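You operate a simulated robot arm through the tools that you are given. There is no shell and no other tool. Be economical: measure what you need, move in short steps, check, and stop when the job is done.

Carry out the task below with a simulated two-armed robot. There is one attempt and no reset: what you move stays moved.

## Task
Fit the 1 kg black plate on the wrist bar and screw its collar tight.
Fine: one hand holds the bar while the other turns the teal collar; the bar ends upright on its white mark. Set down upright: standing wrist bar.

The check looks at the end state, three seconds after you hand in, the way a careful person would. Anything else that was tipped, shoved, dropped, spilled or broken makes it a failure.

## Robot
Two 7-joint arms with two-finger parallel grippers on one trunk, on a base that drives. Base frame: it is fixed to the floor where the robot stands at the start and does not move with it; the origin is under the middle of the robot, x ahead of it, y to its left, z up. Lengths are in cm, angles in rad, forces in N, time in s.
The left shoulder is at the start at [5, 15.8, 113.3], the right one opposite. With the tool pointing down near the work surface each hand reaches from about 10 to 66 cm from the robot's upright axis, wherever it stands, measured 20 degrees to its own side. Places, roughly: seat on the wrist bar [50, -10, 90]; teal collar (5x5x3 cm) [50, -30, 80]; white mark [50, -50, 70]. Payload 3.91 kg a hand.
Tool frame (each hand has its own): the origin (TCP) lies between the finger pads and is the grasp point; the fingertips stand 3 cm ahead of it; z points along the fingers, y is the line along which they close. Largest opening 11 cm; finger width 2, thickness 1; the body of the gripper, 4.8 by 11.2 cm, starts 5.5 cm behind the TCP.
Orientation is that of the tool frame in the base frame, as a unit quaternion [w, x, y, z]. With the fingers straight down and closing along the base's y, the tool's x points along the base's -x, its y along +y and its z along -z.

## Interface
- The arms move only by the tool nudge_tool. It takes "left_plan", "right_plan" or both (then of equal length, played together; a hand with none holds still); each is text: rows parted by semicolons, each of 7 numbers parted by spaces: the shift along the tool's x, y, z in units of 200 mm (1.0 is 200 mm), then the turn, a rotation vector about the tool's x, y, z in units of 60 degrees (1.0 is 60 degrees), then the finger opening in cm, from 0 to 11. In form: dx dy dz wx wy wz hand; .... A call has 1 to 12 rows; each row is the pose to reach, as a shift and turn from the pose commanded when the call began, along the tool's axes at that moment. A call with a number of a shift or a turn outside -1 to 1 is refused whole. Each row takes 0.2 s and may step no farther than 5 cm and 0.15 rad from the row before; otherwise, or with a gripper value out of range, the whole call is refused. Where a pose cannot be reached the arm comes as near as it can. A force on the tool above 40 N (or 10 N above the force at the start of the call, whichever is more), or a blocked arm, ends the call early, and 0.2 s more pass. The fingers move at their own pace (about 15.3 cm/s each) and stop on an object; they squeeze with about 22 N. The grip force told is the motor's: it shows also when the fingers shut on nothing. Time passes only in rows, and 0.2 s behind the last, so rows that repeat a pose let the fingers close. The reply holds the time, the measured pose of the TCP, the force on the tool along the base axes, the opening and the grip force, in the units named above and with some noise, with the torque about the TCP (base axes, N m) and any sound that the robot's microphone picked up.
- Cameras (640 x 400 px; columns grow to the right, rows downward): "scene" is now at [13.24, -2.05, 128.39]; the picture's right is [-0.23, -0.97, 0.00], its down [-0.42, 0.10, -0.90] and it looks along [0.88, -0.21, -0.43] (base axes); focal length 214 px, centre (320, 200). "left" rides on the left gripper at [7.2, -1.7, -10.3] in its tool frame; the picture's right is [0.23, 0.97, 0.00], its down [-0.76, 0.18, -0.62] and it looks along [-0.61, 0.14, 0.78] (tool axes); focal length 222 px, centre (320, 200). "right" rides on the right gripper at [7.3, 1.7, -10.3] in its tool frame; the picture's right is [-0.23, 0.97, 0.00], its down [-0.76, -0.18, -0.62] and it looks along [-0.61, -0.14, 0.78] (tool axes); focal length 222 px, centre (320, 200). There is no depth. A picture from a camera that has moved, and an enlarged one, comes with that camera's place and axes in the base frame and with its lens.
- capture(camera): a new picture of that camera. No time passes.
- lift_body(by): slides the trunk up (or, below 0, down) by that many cm; the arms and the scene camera ride with it, the base frame stays. It gives what a move gives, with no picture.
- base_move(legs): drives the robot by 1 to 6 legs, each [ahead, turn to the left] in cm and rad, along the robot's own axes; the way and the turn of a leg run together, so that a leg with both is an arc; at most 150 cm and 3.142 rad a leg. The arms and the cameras ride along, it lands a little off, and it stops where it bumps. It gives what a move gives.
- turn_head(pan, tilt): turns the head with the scene camera to pan (to the left, within 1.396 rad either way) and tilt (down, from -0.506 to 1.204), counted from straight ahead of the robot. It gives what a move gives.
- zoom(camera, box): a new picture of the part [left, top, right, bottom] of that camera's present view, enlarged. No time passes.
- job_done(): hands the job in; it is judged then, once.

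Work in short steps. Places have to be worked out from the pictures, the camera data and where the tool is seen: move nearer, look again, correct. Check each grasp and each placing, and mend what went wrong. You have 120 turns and 108 pictures in all, those below and enlarged ones among them. Open the grippers and draw the arms clear of the work before you hand the job in, unless the task says otherwise; then end with one line.

The tools are called after "Call:" as a command line: name --argument value ..., lists and objects as JSON in quotes. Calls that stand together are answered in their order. nudge_tool: Moves the arms, as the interface text tells. Its arguments: {"type":"object","properties":{"left_plan":{"type":"string"},"right_plan":{"type":"string"}},"required":[]} The other tools are called the same way: lift_body (by) slides the trunk up or down; base_move (legs) drives the base; turn_head (pan, tilt) turns the head that bears the scene camera; capture (camera) takes a picture; zoom (camera, box) takes an enlarged picture of a part of a camera's view; job_done () hands the job in.

At the start:

```text
t: 0.0
left_eef_pos: [40.23, 2.38, 123.46]
left_tcp_rot: [0.0, 0.001, 1.0, 0.001]
left_contact_force: [0.6, 0.6, -1.1]
left_torque: [-0.03, 0.0, 0.0]
left_width: 11.02
left_grip_force: 0.0
right_eef_pos: [34.46, -31.33, 117.26]
right_tcp_rot: [0.001, 0.001, 1.0, 0.0]
right_contact_force: [-0.2, -0.3, 0.0]
right_torque: [-0.01, -0.02, 0.05]
right_width: 11.0
right_grip_force: 0.0
trunk travel left (down, up): [-37.5, 10.7]
robot x, y, heading: [-0.05, 0.12, -0.001]
head pan, tilt: [-0.234, 0.445]
```

scene: 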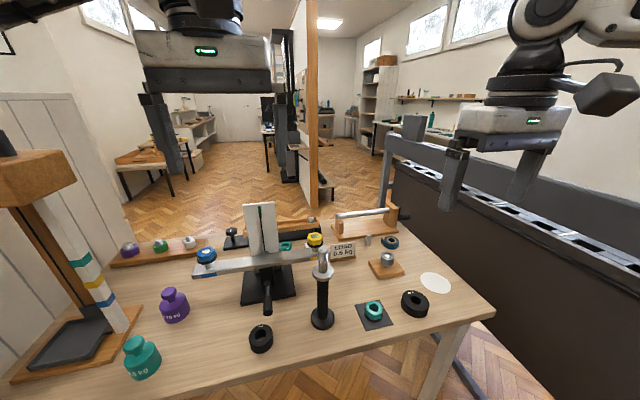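
right: 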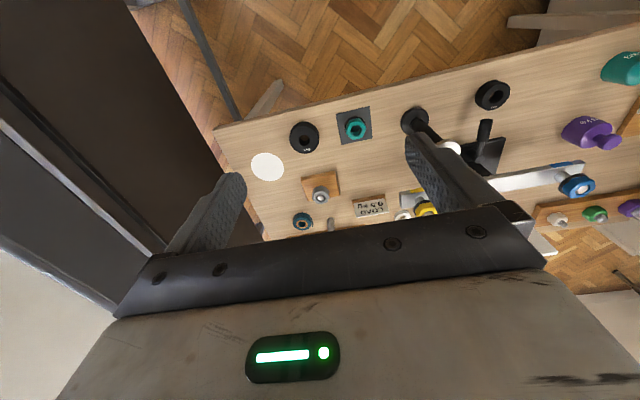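
left: 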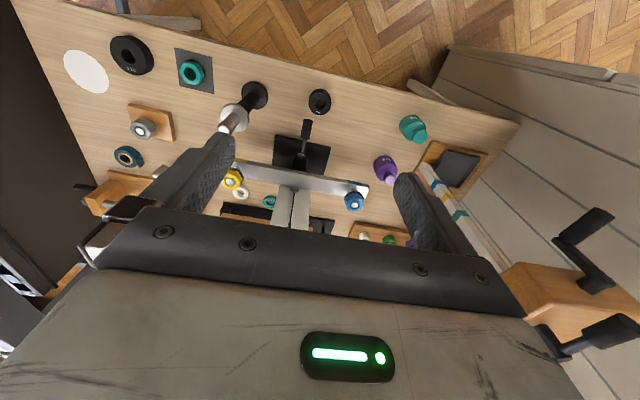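

I look closer at the bar, collar and the two black plates to read their labels.

Call:
zoom --camera "scene" --box '[230, 220, 470, 370]'

Call:
zoom --camera "right" --box '[240, 70, 540, 250]'

Call:
zoom --camera "left" --box '[50, 20, 350, 210]'

```text
2.67 times, centred on (350, 295) of scene
camera zoom: at [13.24, -2.05, 128.39], right [-0.23, -0.97, 0.0], down [-0.42, 0.1, -0.9], along [0.88, -0.21, -0.43], focal length 572 px, centre (240, -53)
```

zoom: 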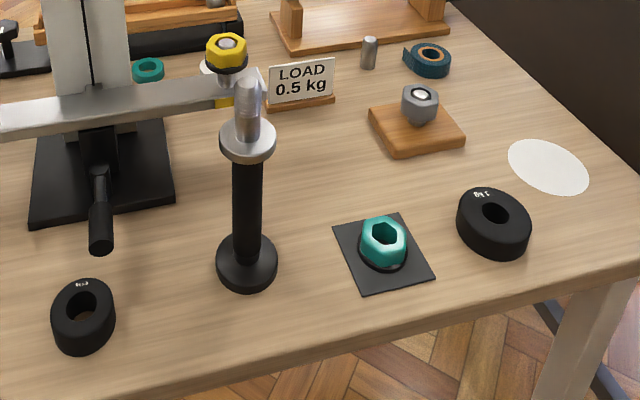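

```text
2.13 times, centred on (390, 160) of right
camera zoom: at [27.28, -29.5, 127.7], right [0.23, 0.97, 0.0], down [0.76, -0.18, 0.62], along [0.61, -0.14, -0.78], focal length 474 px, centre (171, 285)
```

zoom: 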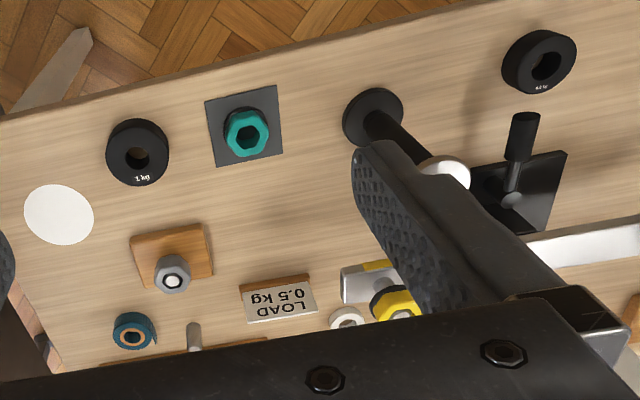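

```text
2.11 times, centred on (200, 115) of left
camera zoom: at [33.15, 0.67, 133.76], right [-0.23, 0.97, 0.0], down [0.76, 0.18, 0.62], along [0.61, 0.14, -0.78], focal length 468 px, centre (573, 379)
```

zoom: 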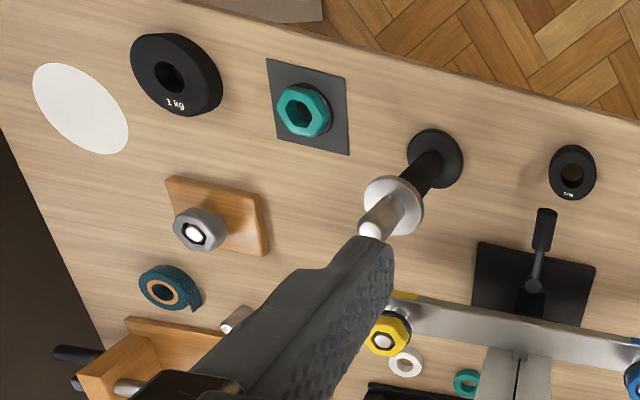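

The 1 kg plate is the right one at about [49.3,-39.1], the bar at about [51.4,-11.5] (seat z≈91, tip z≈97), the collar at about [48.7,-25.7], the mark at about [56,-51.5], and the table at z≈72.5. I move the right hand above the 1 kg plate and look again.

Call:
nudge_tool --right_plan "-0.124 -0.065 0.144 0 0 0 11; -0.247 -0.13 0.288 0 0 0 11; -0.371 -0.195 0.432 0 0 0 11; -0.495 -0.259 0.575 0 0 0 11; -0.618 -0.324 0.719 0 0 0 11; -0.742 -0.389 0.863 0 0 0 11; -0.742 -0.389 0.95 0 0 0 11; -0.742 -0.389 0.95 0 0 0 11"

Call:
capture --camera "right"

Call:
capture --camera "scene"

```text
t: 1.8
left_eef_pos: [40.26, 2.52, 123.37]
left_tcp_rot: [0.0, 0.0, 1.0, 0.0]
left_contact_force: [1.0, 0.3, -0.1]
left_torque: [0.0, 0.02, 0.0]
left_width: 11.01
left_grip_force: 0.1
right_eef_pos: [49.34, -39.15, 98.24]
right_tcp_rot: [-0.001, 0.001, 1.0, 0.0]
right_contact_force: [0.3, 0.3, -0.3]
right_torque: [0.02, -0.02, -0.02]
right_width: 11.01
right_grip_force: 0.0
trunk travel left (down, up): [-37.5, 10.7]
robot x, y, heading: [0.02, 0.51, 0.001]
head pan, tilt: [-0.234, 0.445]
```

```text
101 pictures are left
camera right: at [42.07, -37.34, 108.59], right [0.23, 0.97, 0.0], down [0.76, -0.18, 0.62], along [0.61, -0.14, -0.78], focal length 222 px, centre (320, 200)
```

right: 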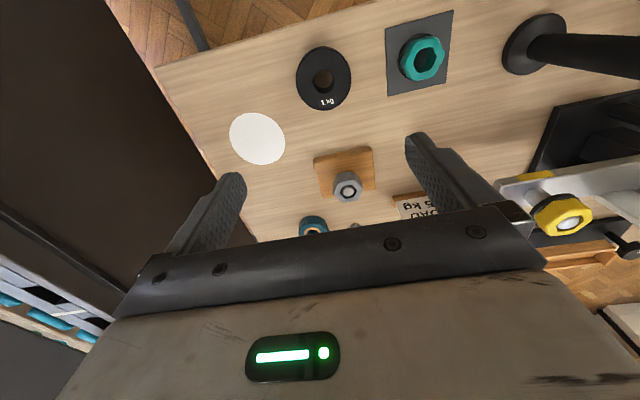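

```text
100 pictures are left
camera scene: at [13.24, -2.05, 128.39], right [-0.23, -0.97, 0.0], down [-0.42, 0.1, -0.9], along [0.88, -0.21, -0.43], focal length 214 px, centre (320, 200)
```

scene: 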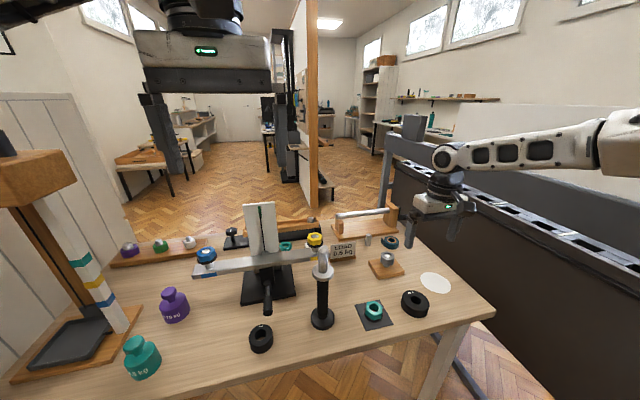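

The refined plate centre is about [48.1,-38.1], top z≈76–77. I descend to z≈84 and look again.

Call:
nudge_tool --right_plan "0.03 0.027 0.2 0 0 0 11; 0.065 0.055 0.4 0 0 0 11; 0.065 0.055 0.6 0 0 0 11; 0.065 0.055 0.7 0 0 0 11; 0.065 0.055 0.7 0 0 0 11"

Call:
capture --camera "right"

Call:
zoom --camera "scene" --box '[300, 200, 500, 340]'

```text
t: 3.0
left_eef_pos: [40.34, 2.46, 123.43]
left_tcp_rot: [0.0, 0.0, 1.0, 0.0]
left_contact_force: [0.1, -1.4, -1.0]
left_torque: [0.02, 0.02, 0.02]
left_width: 10.99
left_grip_force: 0.0
right_eef_pos: [48.06, -37.79, 84.19]
right_tcp_rot: [0.001, 0.0, 1.0, 0.0]
right_contact_force: [-0.4, 0.5, -0.3]
right_torque: [0.03, -0.01, 0.0]
right_width: 11.02
right_grip_force: 0.1
trunk travel left (down, up): [-37.5, 10.7]
robot x, y, heading: [-0.12, -0.21, 0.002]
head pan, tilt: [-0.234, 0.445]
```

```text
99 pictures are left
camera right: at [40.78, -36.09, 94.55], right [0.23, 0.97, 0.0], down [0.76, -0.18, 0.62], along [0.61, -0.14, -0.78], focal length 222 px, centre (320, 200)
```

right: 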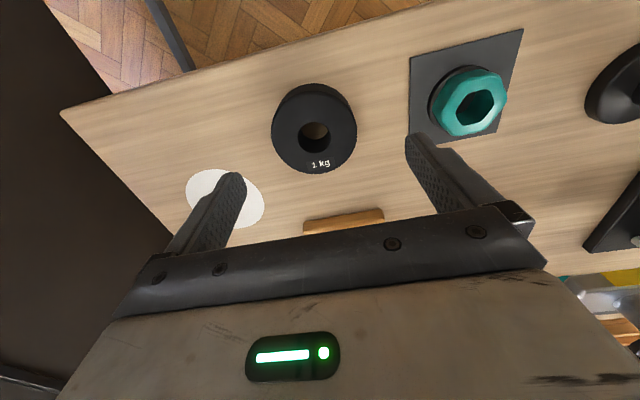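

```text
2.86 times, centred on (400, 270) of scene
camera zoom: at [13.23, -2.06, 128.4], right [-0.23, -0.97, 0.0], down [-0.42, 0.1, -0.9], along [0.88, -0.21, -0.43], focal length 613 px, centre (91, 0)
```

zoom: 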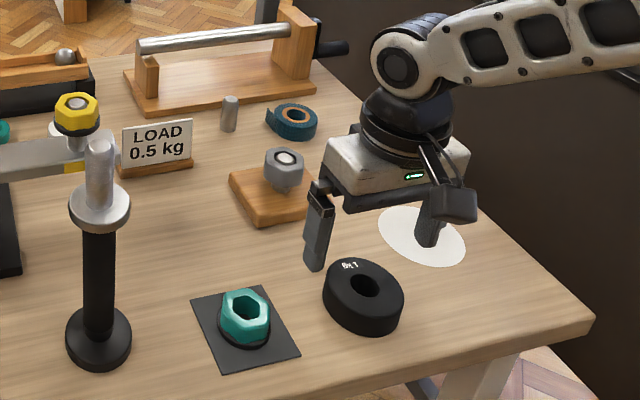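

The plate centre is at ≈[48.0,-38.25], well within the fingers. I descend to z≈78 with the fingers open.

Call:
nudge_tool --right_plan "0 -0.01 0.1 0 0 0 11; 0 -0.01 0.2 0 0 0 11; 0 -0.01 0.28 0 0 0 11; 0 -0.01 0.3 0 0 0 11; 0 -0.01 0.3 0 0 0 11"

Call:
capture --camera "right"

Call:
zoom --camera "scene" --box '[340, 220, 480, 340]'

```text
t: 4.2
left_eef_pos: [40.3, 2.59, 123.42]
left_tcp_rot: [-0.001, 0.0, 1.0, 0.0]
left_contact_force: [-0.4, -0.2, 0.2]
left_torque: [-0.03, -0.01, 0.03]
left_width: 11.0
left_grip_force: 0.0
right_eef_pos: [46.91, -38.08, 80.03]
right_tcp_rot: [0.0, 0.001, 1.0, 0.0]
right_contact_force: [0.2, 0.2, -0.1]
right_torque: [-0.02, -0.02, 0.02]
right_width: 10.98
right_grip_force: 0.1
right hand out of reach, approached as far as the arm can: row 2, 3, 4, 5
trunk travel left (down, up): [-37.5, 10.7]
robot x, y, heading: [0.23, 0.45, -0.007]
head pan, tilt: [-0.234, 0.445]
```

```text
97 pictures are left
camera right: at [39.63, -36.42, 90.42], right [0.23, 0.97, 0.0], down [0.76, -0.18, 0.62], along [0.61, -0.14, -0.78], focal length 222 px, centre (320, 200)
```

right: 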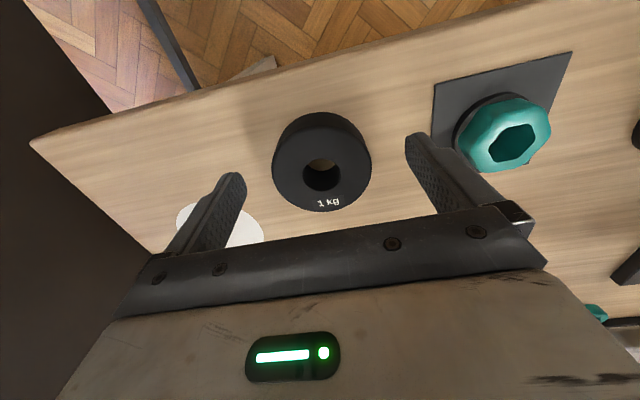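

```text
3.33 times, centred on (410, 280) of scene
camera zoom: at [13.24, -2.05, 128.39], right [-0.23, -0.97, 0.0], down [-0.42, 0.1, -0.9], along [0.88, -0.21, -0.43], focal length 715 px, centre (20, -67)
```

zoom: 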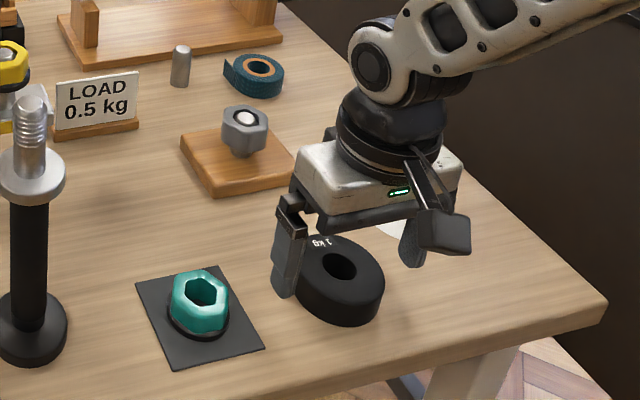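

The arm is at its reach limit there, so I back up and will lower the trunk by 14 cm to gain reach.

Call:
nudge_tool --right_plan "0 0 -0.22 0 0 0 11; 0 0 -0.44 0 0 0 11; 0 0 -0.66 0 0 0 11; 0 0 -0.66 0 0 0 11"

Call:
lift_body --by -14

```text
t: 5.2
left_eef_pos: [40.4, 2.45, 123.42]
left_tcp_rot: [0.001, 0.0, 1.0, -0.001]
left_contact_force: [-0.2, 0.5, -0.6]
left_torque: [-0.01, 0.03, 0.01]
left_width: 11.0
left_grip_force: 0.0
right_eef_pos: [46.96, -37.85, 93.2]
right_tcp_rot: [0.001, 0.001, 1.0, 0.001]
right_contact_force: [0.2, 0.5, -0.1]
right_torque: [-0.02, -0.01, -0.02]
right_width: 11.04
right_grip_force: 0.1
trunk travel left (down, up): [-37.5, 10.7]
robot x, y, heading: [-0.57, -0.11, 0.003]
head pan, tilt: [-0.234, 0.445]
```

```text
t: 6.9
left_eef_pos: [40.27, 2.57, 109.51]
left_tcp_rot: [0.0, 0.001, 1.0, 0.0]
left_contact_force: [0.0, 0.5, 0.0]
left_torque: [0.0, 0.0, 0.0]
left_width: 11.0
left_grip_force: 0.0
right_eef_pos: [46.83, -37.8, 79.36]
right_tcp_rot: [0.0, 0.002, 1.0, 0.0]
right_contact_force: [0.1, -0.2, -0.2]
right_torque: [0.01, 0.0, -0.02]
right_width: 11.0
right_grip_force: 0.1
trunk travel left (down, up): [-23.5, 24.7]
robot x, y, heading: [0.2, -0.12, -0.002]
head pan, tilt: [-0.234, 0.445]
```

Now I shift over the plate centre and go down to z≈78.

Call:
nudge_tool --right_plan "-0.055 -0.01 0 0 0 0 11; -0.055 -0.01 0.04 0 0 0 11; -0.055 -0.01 0.075 0 0 0 11; -0.055 -0.01 0.075 0 0 0 11"

Call:
capture --camera "right"

Call:
zoom --camera "scene" --box '[330, 160, 490, 280]'

```text
t: 7.9
left_eef_pos: [40.29, 2.51, 109.46]
left_tcp_rot: [0.0, 0.0, 1.0, 0.0]
left_contact_force: [-0.1, 0.4, 0.2]
left_torque: [-0.03, 0.02, 0.01]
left_width: 11.03
left_grip_force: 0.0
right_eef_pos: [48.1, -38.01, 77.64]
right_tcp_rot: [0.0, 0.001, 1.0, 0.0]
right_contact_force: [-1.2, -0.1, 0.3]
right_torque: [-0.01, 0.0, 0.01]
right_width: 11.0
right_grip_force: 0.1
trunk travel left (down, up): [-23.5, 24.7]
robot x, y, heading: [-0.21, -0.31, 0.001]
head pan, tilt: [-0.234, 0.445]
```

```text
95 pictures are left
camera right: at [40.8, -36.34, 88.11], right [0.23, 0.97, 0.0], down [0.76, -0.18, 0.62], along [0.61, -0.14, -0.78], focal length 222 px, centre (320, 200)
```

right: 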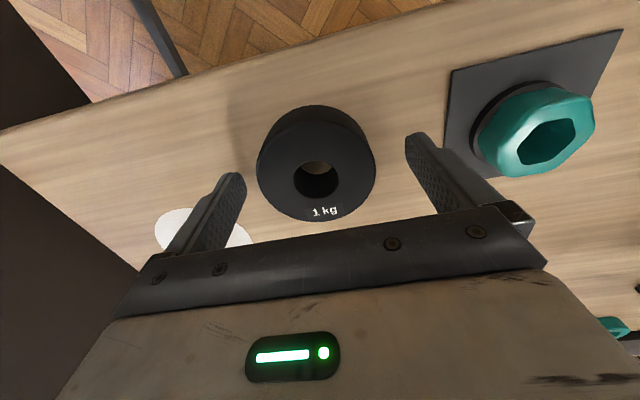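

```text
3.33 times, centred on (410, 220) of scene
camera zoom: at [13.24, -2.05, 114.4], right [-0.23, -0.97, 0.0], down [-0.42, 0.1, -0.9], along [0.88, -0.21, -0.43], focal length 715 px, centre (20, 133)
```

zoom: 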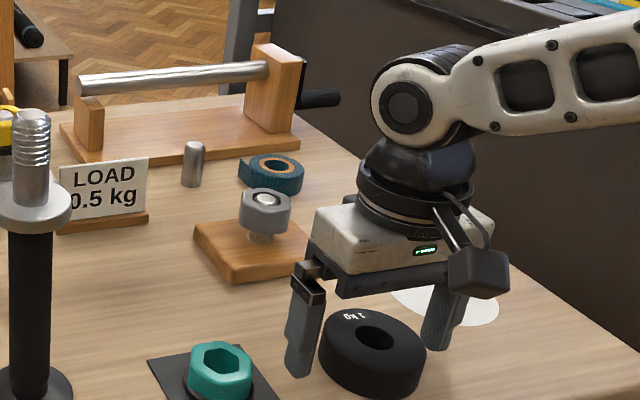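

The plate is centred, with the fingertips just above the table. I close the fingers.

Call:
nudge_tool --right_plan "0 -0.005 0 0 0 0 8; 0 -0.005 0 0 0 0 5; 0 -0.005 0 0 0 0 5; 0 -0.005 0 0 0 0 5"

Call:
capture --camera "right"

```text
t: 8.9
left_eef_pos: [40.27, 2.44, 109.32]
left_tcp_rot: [0.0, -0.001, 1.0, 0.0]
left_contact_force: [-0.4, -0.6, -0.2]
left_torque: [-0.02, -0.04, 0.04]
left_width: 11.0
left_grip_force: 0.0
right_eef_pos: [48.09, -38.35, 77.64]
right_tcp_rot: [0.0, 0.001, 1.0, 0.0]
right_contact_force: [-0.5, -3.3, 0.3]
right_torque: [-0.23, 0.01, -0.01]
right_width: 7.16
right_grip_force: 21.7
trunk travel left (down, up): [-23.5, 24.7]
robot x, y, heading: [0.31, 0.01, 0.0]
head pan, tilt: [-0.234, 0.445]
```

```text
93 pictures are left
camera right: at [40.76, -36.53, 88.11], right [0.23, 0.97, 0.0], down [0.76, -0.18, 0.62], along [0.61, -0.14, -0.78], focal length 222 px, centre (320, 200)
```

right: 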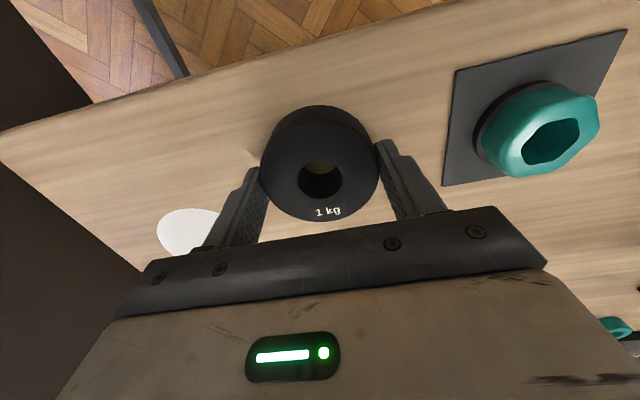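

The plate is gripped (7.16 cm). I lift it straight up.

Call:
nudge_tool --right_plan "0 -0.005 -0.05 0 0 0 5; 0 -0.005 -0.2 0 0 0 5; 0 -0.005 -0.4 0 0 0 5; 0 -0.005 -0.6 0 0 0 5; 0 -0.005 -0.8 0 0 0 5; 0 -0.005 -1 0 0 0 5; 0 -0.005 -1 0 0 0 5"

Call:
capture --camera "right"

Call:
capture --camera "scene"

```text
t: 10.5
left_eef_pos: [40.23, 2.4, 109.35]
left_tcp_rot: [0.0, 0.0, 1.0, 0.0]
left_contact_force: [1.5, -0.3, 0.5]
left_torque: [0.03, -0.01, 0.02]
left_width: 10.99
left_grip_force: 0.3
right_eef_pos: [48.12, -38.18, 97.68]
right_tcp_rot: [-0.001, 0.001, 1.0, 0.0]
right_contact_force: [-0.5, 0.6, -10.1]
right_torque: [-0.02, 0.04, 0.01]
right_width: 7.17
right_grip_force: 22.0
trunk travel left (down, up): [-23.5, 24.7]
robot x, y, heading: [0.28, -0.13, -0.0]
head pan, tilt: [-0.234, 0.445]
```

```text
92 pictures are left
camera right: at [40.78, -36.57, 108.08], right [0.23, 0.97, 0.0], down [0.76, -0.18, 0.62], along [0.61, -0.14, -0.78], focal length 222 px, centre (320, 200)
```

right: 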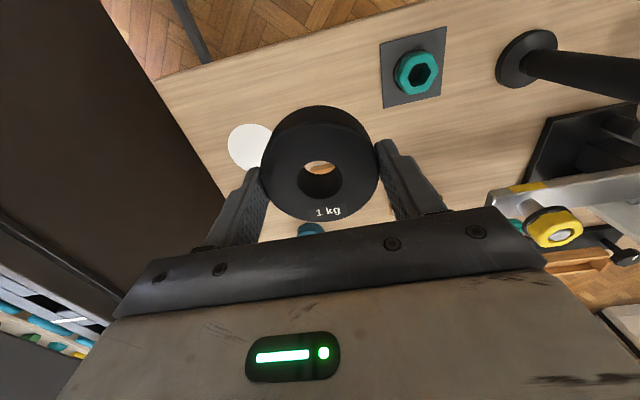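

```text
91 pictures are left
camera scene: at [13.31, -2.11, 114.38], right [-0.23, -0.97, 0.0], down [-0.42, 0.1, -0.9], along [0.88, -0.21, -0.43], focal length 214 px, centre (320, 200)
```

scene: 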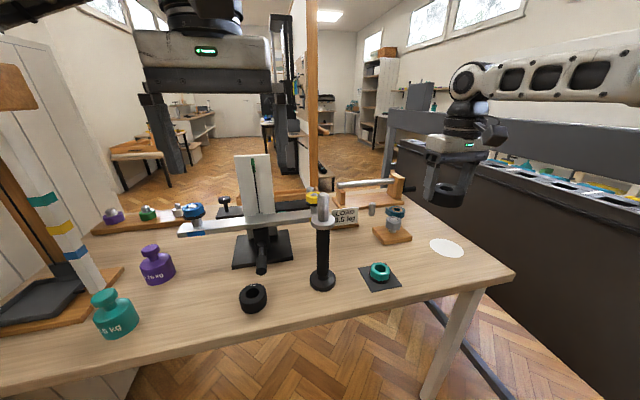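

The plate is held firmly. Next I zoom in on the bar to fix its position before bringing in the left hand.

Call:
zoom --camera "scene" --box '[270, 170, 430, 310]'

Call:
capture --camera "left"

```text
2.86 times, centred on (350, 240) of scene
camera zoom: at [13.31, -2.11, 114.38], right [-0.23, -0.97, 0.0], down [-0.42, 0.1, -0.9], along [0.88, -0.21, -0.43], focal length 613 px, centre (234, 86)
```

zoom: 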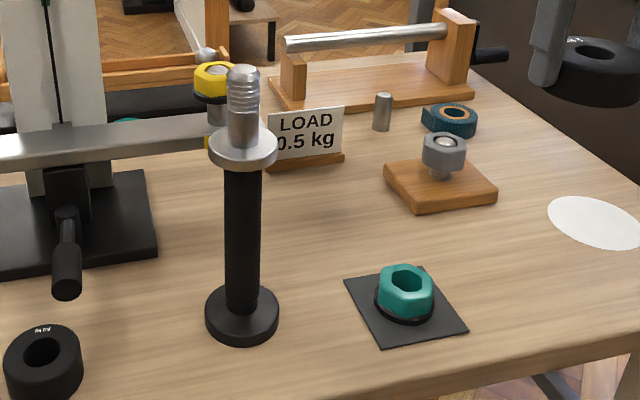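

```text
89 pictures are left
camera left: at [33.22, 0.61, 119.72], right [-0.23, 0.97, 0.0], down [0.76, 0.18, 0.62], along [0.61, 0.14, -0.78], focal length 222 px, centre (320, 200)
```

left: 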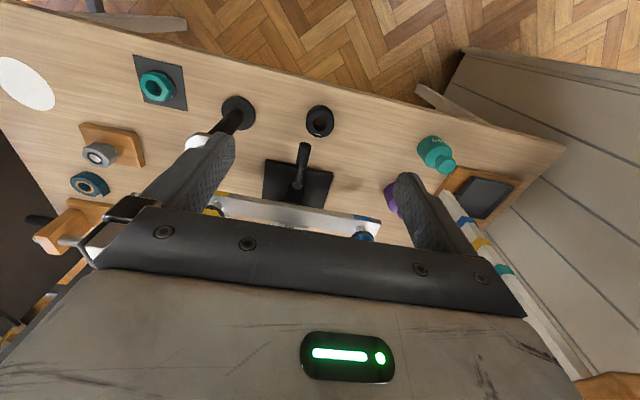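

The bar axis is at ≈[50.0,-11.5], seat z≈91.7, tip z≈97.6. I swing the left hand to a pose pointing forward-right and 30° down, 14 cm short of the bar's black grip.

Call:
nudge_tool --left_plan "0 -0.035 0.1 0.034 -0.107 0.059 11; 0 -0.07 0.2 0.068 -0.215 0.117 11; 0 -0.115 0.3 0.102 -0.322 0.176 11; 0 -0.155 0.43 0.136 -0.43 0.235 11; 0 -0.194 0.54 0.169 -0.537 0.293 11; 0 -0.233 0.65 0.203 -0.645 0.352 11; 0 -0.272 0.755 0.237 -0.752 0.411 11; 0 -0.311 0.86 0.271 -0.86 0.469 11; 0 -0.35 0.97 0.305 -0.967 0.528 11; 0 -0.35 0.97 0.305 -0.967 0.528 11"

Call:
capture --camera "left"

Call:
capture --camera "scene"

```text
t: 12.7
left_eef_pos: [40.35, -4.47, 89.98]
left_tcp_rot: [0.476, 0.261, 0.826, -0.151]
left_contact_force: [0.7, 0.3, -0.4]
left_torque: [-0.01, 0.02, -0.02]
left_width: 11.0
left_grip_force: 0.0
right_eef_pos: [48.05, -38.2, 97.69]
right_tcp_rot: [0.0, 0.001, 1.0, 0.0]
right_contact_force: [-1.4, -0.7, -10.8]
right_torque: [-0.04, 0.0, 0.0]
right_width: 7.17
right_grip_force: 22.6
trunk travel left (down, up): [-23.5, 24.7]
robot x, y, heading: [-0.07, -0.05, 0.001]
head pan, tilt: [-0.234, 0.445]
```

```text
88 pictures are left
camera left: at [29.22, 1.33, 88.87], right [0.47, 0.86, -0.2], down [-0.03, 0.24, 0.97], along [0.88, -0.45, 0.13], focal length 222 px, centre (320, 200)
```

left: 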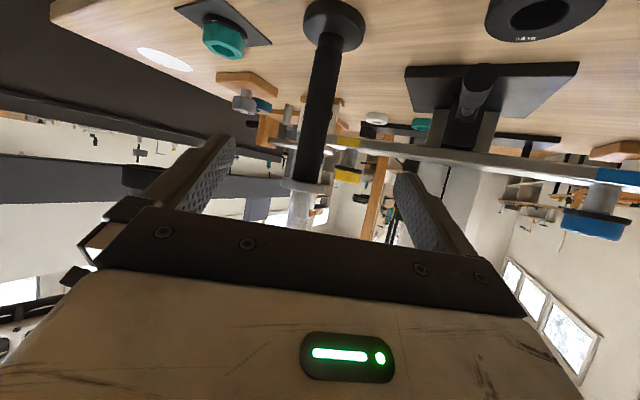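

```text
87 pictures are left
camera scene: at [13.31, -2.1, 114.38], right [-0.23, -0.97, 0.0], down [-0.42, 0.1, -0.9], along [0.88, -0.21, -0.43], focal length 214 px, centre (320, 200)
```

scene: 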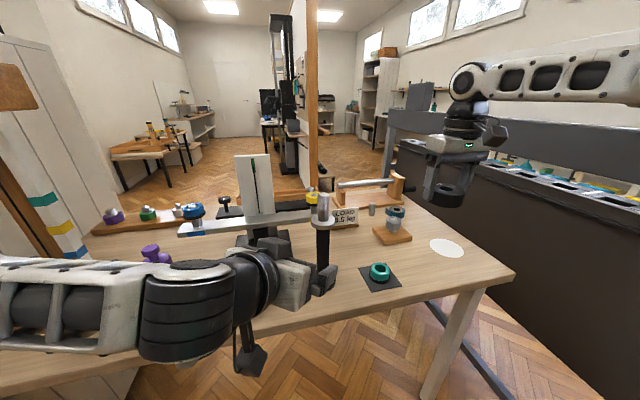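

The bar lies straight along the left tool's approach axis. I advance 13.8 cm with the fingers open.

Call:
nudge_tool --left_plan "0 0 0.18 0 0 0 11; 0 0 0.36 0 0 0 11; 0 0 0.52 0 0 0 11; 0 0 0.62 0 0 0 11; 0 0 0.685 0 0 0 11; 0 0 0.685 0 0 0 11"

Call:
capture --camera "left"

Call:
zoom --camera "scene" --box '[240, 170, 400, 310]'

```text
t: 14.1
left_eef_pos: [50.14, -11.26, 83.1]
left_tcp_rot: [0.476, 0.26, 0.827, -0.15]
left_contact_force: [0.7, -0.7, 0.2]
left_torque: [0.02, 0.02, -0.01]
left_width: 11.0
left_grip_force: 0.0
right_eef_pos: [48.17, -38.27, 97.7]
right_tcp_rot: [-0.001, 0.001, 1.0, -0.001]
right_contact_force: [-0.5, 0.3, -9.7]
right_torque: [0.03, 0.04, 0.0]
right_width: 7.18
right_grip_force: 21.9
trunk travel left (down, up): [-23.5, 24.7]
robot x, y, heading: [-0.34, 0.06, 0.001]
head pan, tilt: [-0.234, 0.445]
```

```text
86 pictures are left
camera left: at [38.88, -5.58, 82.05], right [0.46, 0.86, -0.2], down [-0.03, 0.24, 0.97], along [0.89, -0.45, 0.13], focal length 222 px, centre (320, 200)
```

left: 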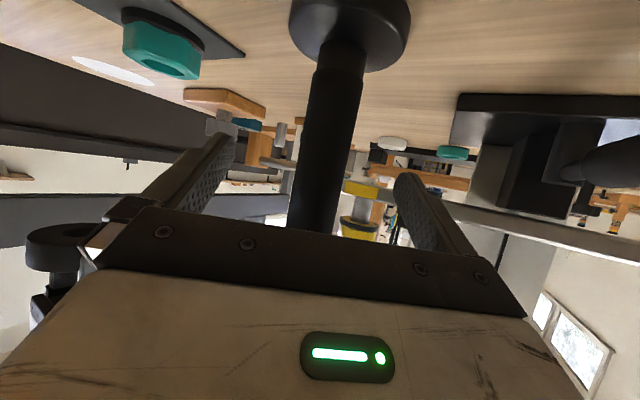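

```text
2.86 times, centred on (320, 240) of scene
camera zoom: at [13.31, -2.1, 114.38], right [-0.23, -0.97, 0.0], down [-0.42, 0.1, -0.9], along [0.88, -0.21, -0.43], focal length 613 px, centre (320, 86)
```

zoom: 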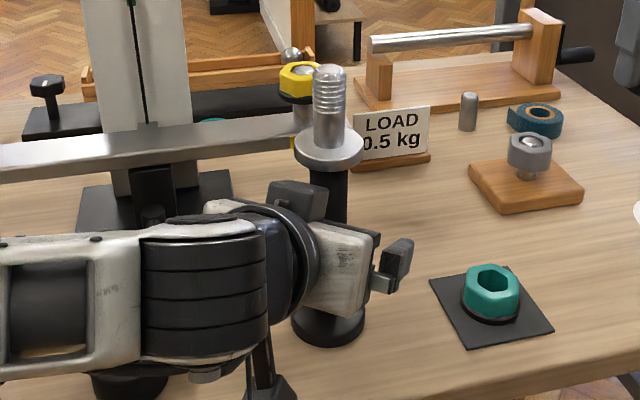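

The bar is between the left fingers. I close them on the grip.

Call:
nudge_tool --left_plan "0 0 0 0 0 0 8; 0 0 0 0 0 0 5; 0 0 0 0 0 0 4; 0 0 0 0 0 0 3; 0 0 0 0 0 0 1.5; 0 0 0 0 0 0 1.5"

Call:
zoom --camera "scene" --box '[240, 170, 400, 310]'

Call:
capture --camera "left"

```text
t: 15.5
left_eef_pos: [49.94, -11.34, 83.25]
left_tcp_rot: [0.476, 0.261, 0.826, -0.15]
left_contact_force: [-1.3, -2.4, 0.2]
left_torque: [-0.04, -0.02, -0.04]
left_width: 2.85
left_grip_force: 22.6
right_eef_pos: [48.05, -38.24, 97.66]
right_tcp_rot: [0.0, 0.0, 1.0, 0.0]
right_contact_force: [0.3, 0.3, -9.4]
right_torque: [-0.01, 0.02, 0.01]
right_width: 7.17
right_grip_force: 21.8
trunk travel left (down, up): [-23.5, 24.7]
robot x, y, heading: [-0.09, -0.4, 0.005]
head pan, tilt: [-0.234, 0.445]
```

```text
2.86 times, centred on (320, 240) of scene
camera zoom: at [13.3, -2.11, 114.38], right [-0.23, -0.97, 0.0], down [-0.42, 0.1, -0.9], along [0.88, -0.21, -0.43], focal length 613 px, centre (320, 86)
```

zoom: 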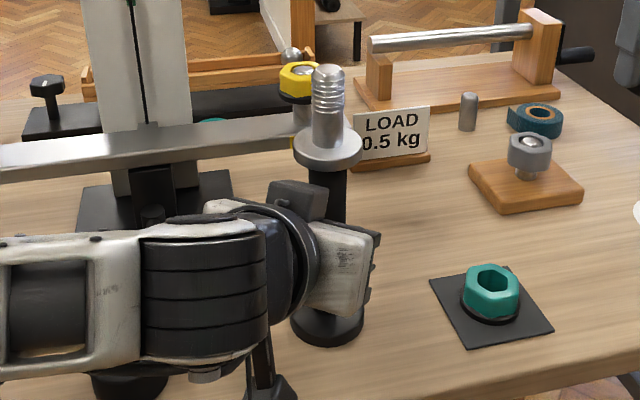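

```text
83 pictures are left
camera left: at [38.84, -5.59, 82.09], right [0.47, 0.86, -0.2], down [-0.03, 0.24, 0.97], along [0.88, -0.45, 0.13], focal length 222 px, centre (320, 200)
```

left: 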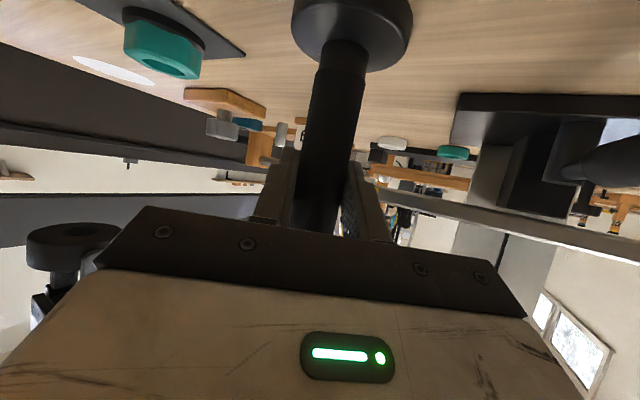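

The bar is gripped (2.85 cm). I raise the plate and carry it toward a spot above the bar, stopping short to look.

Call:
nudge_tool --right_plan "0 0 -0.17 0 0 0 5; 0 0 -0.34 0 0 0 5; -0.02 0.2 -0.34 0 0 0 5; -0.04 0.4 -0.34 0 0 0 5; -0.06 0.6 -0.34 0 0 0 5; -0.08 0.8 -0.34 0 0 0 5; -0.095 0.95 -0.34 0 0 0 5; -0.095 0.95 -0.34 0 0 0 5"

Call:
capture --camera "right"

Call:
capture --camera "scene"

```text
t: 17.3
left_eef_pos: [50.05, -11.15, 83.2]
left_tcp_rot: [0.477, 0.259, 0.826, -0.149]
left_contact_force: [1.2, -1.4, 0.2]
left_torque: [-0.04, -0.12, -0.01]
left_width: 2.87
left_grip_force: 22.1
right_eef_pos: [48.47, -20.45, 104.16]
right_tcp_rot: [-0.001, 0.001, 1.0, 0.0]
right_contact_force: [-0.2, 0.3, -9.6]
right_torque: [0.0, -0.02, 0.0]
right_width: 7.2
right_grip_force: 22.0
right hand out of reach, approached as far as the arm can: row 7, 8
trunk travel left (down, up): [-23.5, 24.7]
robot x, y, heading: [0.15, 0.19, 0.003]
head pan, tilt: [-0.234, 0.445]
```

```text
82 pictures are left
camera right: at [41.26, -18.75, 114.58], right [0.23, 0.97, 0.0], down [0.76, -0.18, 0.62], along [0.61, -0.14, -0.78], focal length 222 px, centre (320, 200)
```

right: 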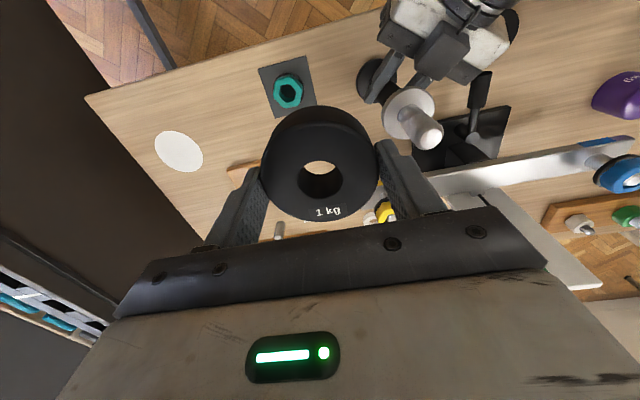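

```text
81 pictures are left
camera scene: at [13.3, -2.09, 114.38], right [-0.23, -0.97, 0.0], down [-0.42, 0.1, -0.9], along [0.88, -0.21, -0.43], focal length 214 px, centre (320, 200)
```

scene: 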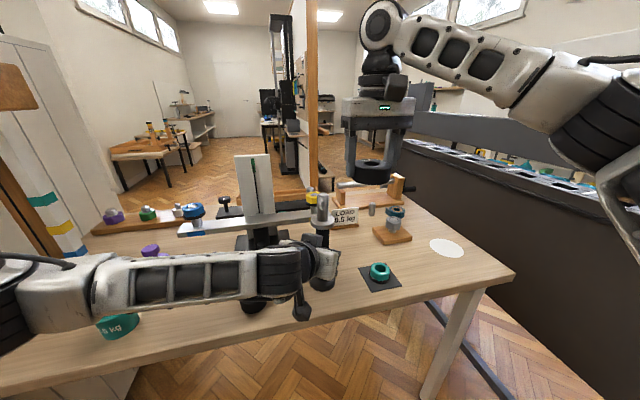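

The right hand runs out of reach this high with the trunk low. I raise the trunk 14 cm (the held bar rides up), then the left hand sets the bar back down.

Call:
lift_body --by 14

Call:
capture --camera "scene"

```text
t: 18.9
left_eef_pos: [50.0, -11.33, 97.21]
left_tcp_rot: [0.476, 0.26, 0.827, -0.15]
left_contact_force: [0.8, 0.5, -3.6]
left_torque: [0.01, 0.01, 0.01]
left_width: 2.84
left_grip_force: 22.1
right_eef_pos: [48.63, -20.44, 118.2]
right_tcp_rot: [-0.001, 0.001, 1.0, 0.0]
right_contact_force: [0.2, -0.3, -10.3]
right_torque: [-0.02, -0.01, -0.03]
right_width: 7.18
right_grip_force: 21.7
trunk travel left (down, up): [-37.5, 10.7]
robot x, y, heading: [0.21, 0.04, -0.001]
head pan, tilt: [-0.234, 0.445]
```

```text
80 pictures are left
camera scene: at [13.36, -2.09, 128.37], right [-0.23, -0.97, 0.0], down [-0.42, 0.1, -0.9], along [0.88, -0.21, -0.43], focal length 214 px, centre (320, 200)
```

scene: 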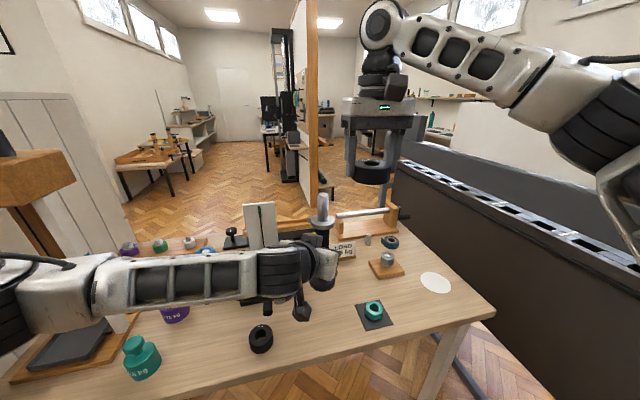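

The bar (~0.37 kg) is held well. I lower it 13.6 cm straight down with the left hand.

Call:
nudge_tool --left_plan "0.15 0 0.087 0 0 0 1.5; 0.3 0 0.173 0 0 0 1.5; 0.45 0 0.26 0 0 0 1.5; 0.54 0 0.312 0 0 0 1.5; 0.589 0 0.34 0 0 0 1.5; 0.589 0 0.34 0 0 0 1.5"

Call:
nudge_tool --left_plan "0.009 0 0.005 0 0 0 1.5; 0.017 0 0.01 0 0 0 1.5; 0.017 0 0.01 0 0 0 1.5"

Call:
capture --camera "left"

```text
t: 20.3
left_eef_pos: [50.04, -11.36, 91.44]
left_tcp_rot: [0.476, 0.26, 0.827, -0.15]
left_contact_force: [-0.2, -0.4, -4.3]
left_torque: [-0.03, 0.01, -0.03]
left_width: 2.84
left_grip_force: 21.9
left hand out of reach, approached as far as the arm can: row 2, 3, 4, 5, 6
right_eef_pos: [48.49, -20.42, 118.28]
right_tcp_rot: [0.0, 0.001, 1.0, -0.001]
right_contact_force: [0.6, -0.6, -10.0]
right_torque: [-0.02, 0.01, -0.01]
right_width: 7.18
right_grip_force: 21.7
trunk travel left (down, up): [-37.5, 10.7]
robot x, y, heading: [-0.24, -0.38, 0.002]
head pan, tilt: [-0.234, 0.445]
```

```text
t: 21.1
left_eef_pos: [49.89, -11.3, 91.2]
left_tcp_rot: [0.476, 0.26, 0.827, -0.15]
left_contact_force: [-0.1, 0.6, -3.0]
left_torque: [-0.01, 0.04, 0.02]
left_width: 2.86
left_grip_force: 22.0
right_eef_pos: [48.6, -20.43, 118.14]
right_tcp_rot: [0.0, 0.001, 1.0, 0.0]
right_contact_force: [0.0, -0.1, -10.0]
right_torque: [0.02, 0.01, -0.01]
right_width: 7.17
right_grip_force: 22.5
trunk travel left (down, up): [-37.5, 10.7]
robot x, y, heading: [-0.26, 0.02, -0.004]
head pan, tilt: [-0.234, 0.445]
```

```text
79 pictures are left
camera left: at [38.77, -5.5, 90.07], right [0.46, 0.86, -0.2], down [-0.03, 0.24, 0.97], along [0.88, -0.45, 0.13], focal length 222 px, centre (320, 200)
```

left: 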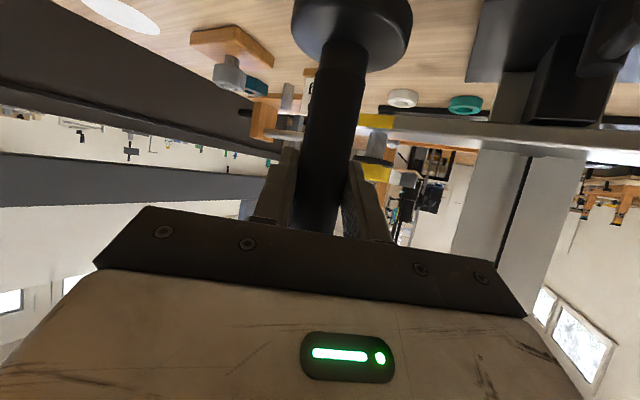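

The left hand can't go lower from here, but I can fit the plate with the bar held in the air and then lower the trunk to stand it. I move the plate above the bar tip (tip now z≈105.7).

Call:
nudge_tool --right_plan "-0.02 0.12 0.1 0 0 0 5; -0.04 0.24 0.19 0 0 0 5; -0.06 0.36 0.285 0 0 0 5; -0.0725 0.455 0.285 0 0 0 5; -0.0725 0.455 0.285 0 0 0 5"

Call:
capture --camera "right"

Call:
zoom --camera "scene" --box '[240, 100, 420, 260]'

```text
t: 22.3
left_eef_pos: [49.97, -11.11, 91.14]
left_tcp_rot: [0.475, 0.261, 0.827, -0.151]
left_contact_force: [0.0, -0.7, -2.7]
left_torque: [0.01, 0.03, -0.02]
left_width: 2.83
left_grip_force: 22.1
right_eef_pos: [47.55, -16.28, 112.47]
right_tcp_rot: [0.0, 0.001, 1.0, 0.001]
right_contact_force: [-0.4, -0.4, -11.0]
right_torque: [-0.03, -0.01, 0.0]
right_width: 7.16
right_grip_force: 22.4
right hand out of reach, approached as far as the arm can: row 1, 2, 3, 4, 5
trunk travel left (down, up): [-37.5, 10.7]
robot x, y, heading: [-0.48, 0.34, -0.002]
head pan, tilt: [-0.234, 0.445]
```

```text
78 pictures are left
camera right: at [40.21, -14.57, 122.83], right [0.23, 0.97, 0.0], down [0.76, -0.18, 0.62], along [0.61, -0.14, -0.78], focal length 222 px, centre (320, 200)
```

right: 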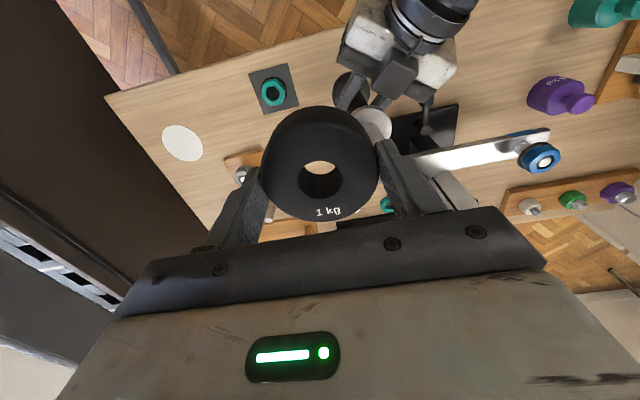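

```text
2.50 times, centred on (330, 180) of scene
camera zoom: at [13.34, -2.09, 128.38], right [-0.23, -0.97, 0.0], down [-0.42, 0.1, -0.9], along [0.88, -0.21, -0.43], focal length 536 px, centre (295, 250)
```

zoom: 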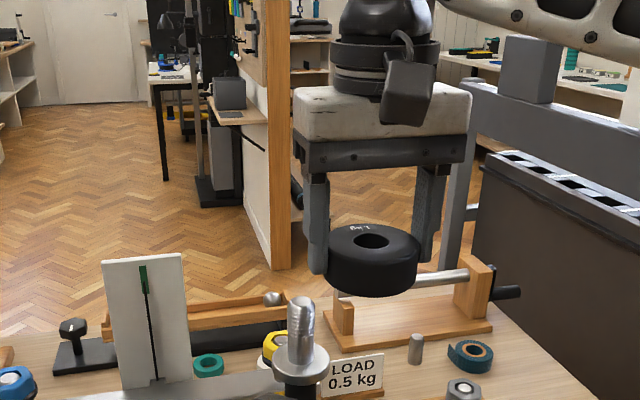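

Both hands are near their limit, so I'll draw the bar back 8 cm and then drive the base ahead a little to bring everything into reach.

Call:
nudge_tool --left_plan "0.0475 -0.097 -0.082 0 0 0 1.5; 0.095 -0.194 -0.164 0 0 0 1.5; 0.1425 -0.291 -0.246 0 0 0 1.5; 0.1425 -0.291 -0.246 0 0 0 1.5" --right_plan "0.08 0 0 0 0 0 5; 0.16 0 0 0 0 0 5; 0.25 0 0 0 0 0 5; 0.25 0 0 0 0 0 5"

Call:
turn_head --pan 0 --tilt 1.1

Call:
capture --camera "scene"

```text
t: 23.3
left_eef_pos: [41.87, -12.66, 91.13]
left_tcp_rot: [0.476, 0.26, 0.827, -0.151]
left_contact_force: [0.2, 0.5, -3.2]
left_torque: [0.02, 0.03, -0.01]
left_width: 2.86
left_grip_force: 21.5
right_eef_pos: [42.43, -16.49, 112.56]
right_tcp_rot: [-0.001, 0.002, 1.0, 0.0]
right_contact_force: [0.5, -0.6, -10.3]
right_torque: [0.0, -0.03, 0.02]
right_width: 7.16
right_grip_force: 22.4
trunk travel left (down, up): [-37.5, 10.7]
robot x, y, heading: [0.13, 0.32, -0.002]
head pan, tilt: [-0.234, 0.445]
```

```text
t: 24.4
left_eef_pos: [41.83, -12.6, 91.25]
left_tcp_rot: [0.476, 0.26, 0.827, -0.15]
left_contact_force: [-0.1, 1.1, -2.7]
left_torque: [0.01, -0.01, 0.02]
left_width: 2.88
left_grip_force: 22.0
right_eef_pos: [42.56, -16.42, 112.54]
right_tcp_rot: [0.0, 0.001, 1.0, 0.0]
right_contact_force: [0.0, 1.1, -10.5]
right_torque: [-0.05, 0.02, 0.02]
right_width: 7.2
right_grip_force: 22.2
trunk travel left (down, up): [-37.5, 10.7]
robot x, y, heading: [0.14, -0.0, -0.001]
head pan, tilt: [0.0, 1.1]
```

```text
76 pictures are left
camera scene: at [10.69, 0.05, 123.13], right [0.0, -1.0, 0.0], down [-0.89, 0.0, -0.45], along [0.45, 0.0, -0.89], focal length 214 px, centre (320, 200)
```

scene: 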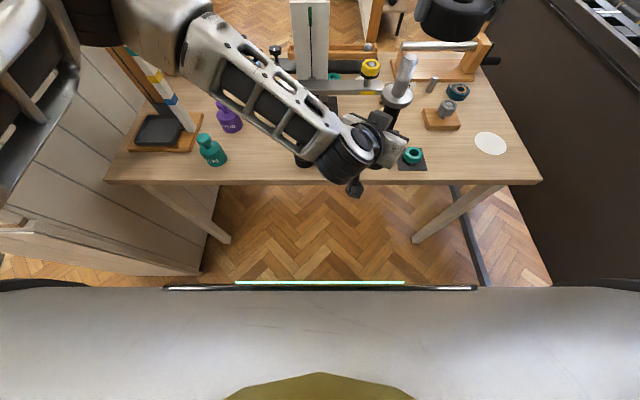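

There is ample floor ahead of the base. I drive ahead 9 cm.

Call:
base_move --legs '[[9, 0]]'

Call:
turn_head --pan -0.3 --tilt 0.6

Call:
capture --camera "scene"

Call:
capture --camera "right"

```text
t: 25.5
left_eef_pos: [50.87, -12.63, 91.15]
left_tcp_rot: [0.475, 0.261, 0.826, -0.151]
left_contact_force: [0.3, -0.3, -2.6]
left_torque: [0.01, 0.04, 0.03]
left_width: 2.86
left_grip_force: 21.9
right_eef_pos: [51.53, -16.47, 112.63]
right_tcp_rot: [-0.001, 0.001, 1.0, 0.001]
right_contact_force: [0.7, 0.6, -10.0]
right_torque: [0.03, 0.03, 0.0]
right_width: 7.18
right_grip_force: 21.8
trunk travel left (down, up): [-37.5, 10.7]
robot x, y, heading: [9.05, -0.58, -0.005]
head pan, tilt: [0.0, 1.1]
```

```text
t: 26.4
left_eef_pos: [50.85, -12.76, 90.96]
left_tcp_rot: [0.476, 0.261, 0.826, -0.152]
left_contact_force: [0.2, 0.7, -2.6]
left_torque: [-0.02, 0.02, -0.01]
left_width: 2.87
left_grip_force: 21.6
right_eef_pos: [51.47, -16.53, 112.58]
right_tcp_rot: [0.0, 0.003, 1.0, 0.0]
right_contact_force: [0.4, 0.5, -9.2]
right_torque: [0.0, 0.0, 0.0]
right_width: 7.17
right_grip_force: 22.1
trunk travel left (down, up): [-37.5, 10.7]
robot x, y, heading: [9.04, -0.23, -0.004]
head pan, tilt: [-0.3, 0.6]
```

```text
75 pictures are left
camera scene: at [21.85, -2.59, 126.98], right [-0.3, -0.95, 0.0], down [-0.54, 0.17, -0.82], along [0.79, -0.24, -0.57], focal length 214 px, centre (320, 200)
```

scene: 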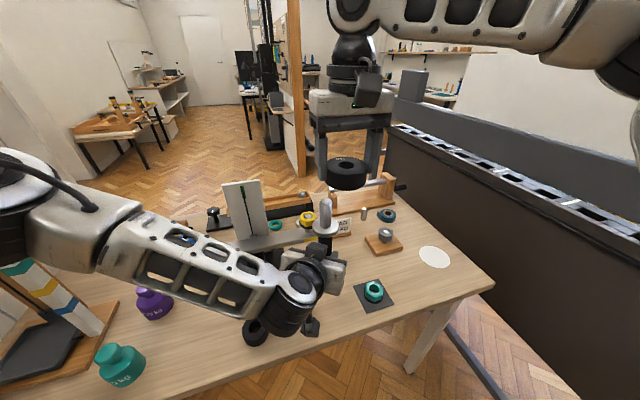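

```text
74 pictures are left
camera right: at [44.2, -14.82, 122.92], right [0.23, 0.97, 0.0], down [0.76, -0.18, 0.62], along [0.61, -0.14, -0.78], focal length 222 px, centre (320, 200)
```

right: 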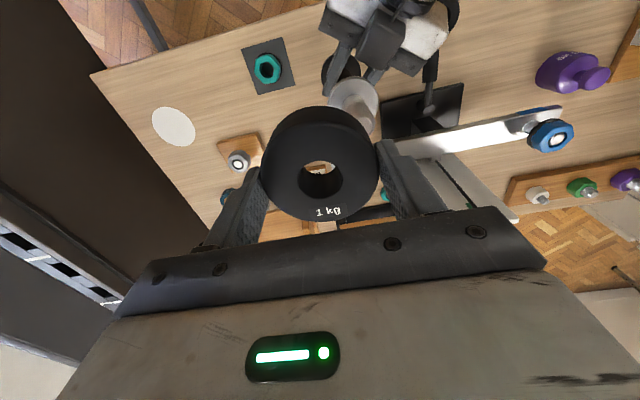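

Now the left hand lowers the bar toward the table again (stand height was TCP z≈83.2).

Call:
nudge_tool --left_plan "0.12 0 0.069 0 0 0 1.5; 0.24 0 0.139 0 0 0 1.5; 0.3 0 0.173 0 0 0 1.5; 0.333 0 0.1925 0 0 0 1.5; 0.333 0 0.1925 0 0 0 1.5"

Call:
capture --camera "left"

```text
t: 27.6
left_eef_pos: [50.58, -12.9, 87.65]
left_tcp_rot: [0.475, 0.259, 0.828, -0.146]
left_contact_force: [-0.5, 0.6, -2.5]
left_torque: [-0.01, -0.02, 0.01]
left_width: 2.85
left_grip_force: 22.0
left hand out of reach, approached as far as the arm can: row 1, 2, 3, 4, 5
right_eef_pos: [51.53, -16.56, 112.52]
right_tcp_rot: [0.0, 0.002, 1.0, 0.0]
right_contact_force: [-0.4, -0.1, -9.6]
right_torque: [0.04, 0.03, 0.02]
right_width: 7.2
right_grip_force: 21.8
trunk travel left (down, up): [-37.5, 10.7]
robot x, y, heading: [9.36, -0.16, -0.001]
head pan, tilt: [-0.3, 0.6]
```

```text
73 pictures are left
camera left: at [39.5, -7.2, 86.67], right [0.46, 0.87, -0.19], down [-0.03, 0.23, 0.97], along [0.89, -0.44, 0.13], focal length 222 px, centre (320, 200)
```

left: 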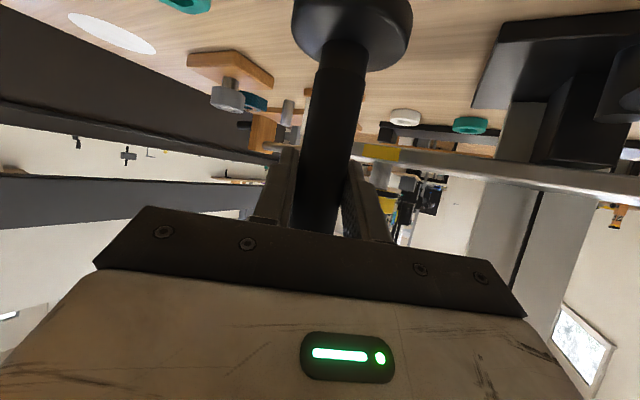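

A further 4.4 cm remains, so I use the trunk for it.

Call:
lift_body --by -4.3

Call:
capture --camera "left"

Call:
capture --camera "right"

Call:
capture --camera "scene"

```text
t: 28.5
left_eef_pos: [50.71, -12.87, 83.44]
left_tcp_rot: [0.476, 0.259, 0.828, -0.147]
left_contact_force: [0.1, -0.1, -3.0]
left_torque: [-0.01, 0.0, 0.01]
left_width: 2.89
left_grip_force: 22.2
right_eef_pos: [51.38, -16.47, 108.16]
right_tcp_rot: [0.0, 0.002, 1.0, 0.0]
right_contact_force: [-0.5, 0.3, -9.4]
right_torque: [-0.02, -0.03, 0.0]
right_width: 7.16
right_grip_force: 21.8
trunk travel left (down, up): [-33.2, 15.0]
robot x, y, heading: [9.38, 0.09, -0.001]
head pan, tilt: [-0.3, 0.6]
```

```text
72 pictures are left
camera left: at [39.49, -7.2, 82.39], right [0.46, 0.87, -0.19], down [-0.03, 0.23, 0.97], along [0.89, -0.44, 0.13], focal length 222 px, centre (320, 200)
```

left: 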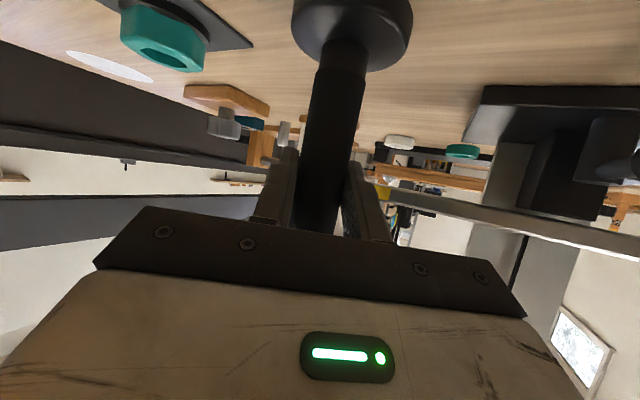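

```text
71 pictures are left
camera right: at [44.17, -14.81, 118.64], right [0.23, 0.97, 0.0], down [0.76, -0.18, 0.62], along [0.61, -0.14, -0.78], focal length 222 px, centre (320, 200)
```

right: 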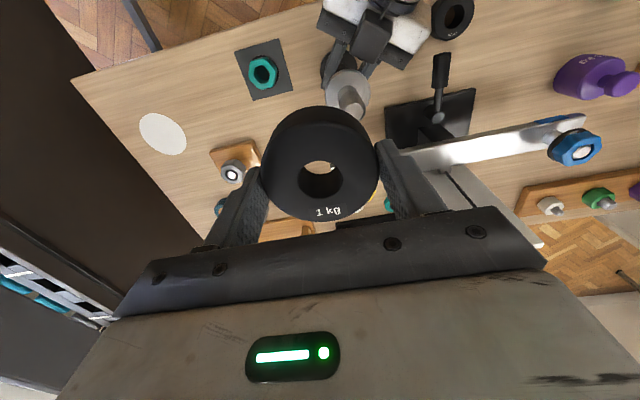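

```text
70 pictures are left
camera scene: at [21.82, -2.59, 122.69], right [-0.3, -0.95, 0.0], down [-0.54, 0.17, -0.82], along [0.79, -0.25, -0.57], focal length 214 px, centre (320, 200)
```

scene: 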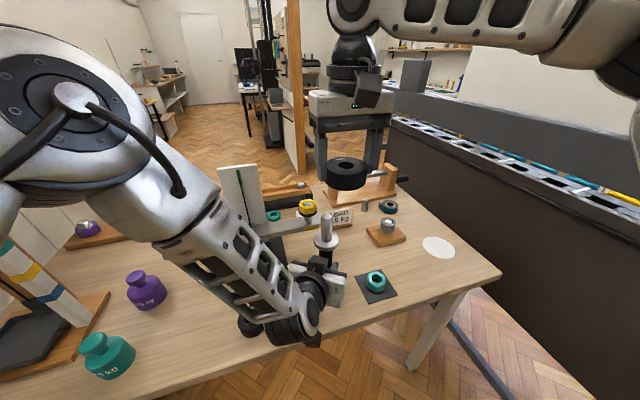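

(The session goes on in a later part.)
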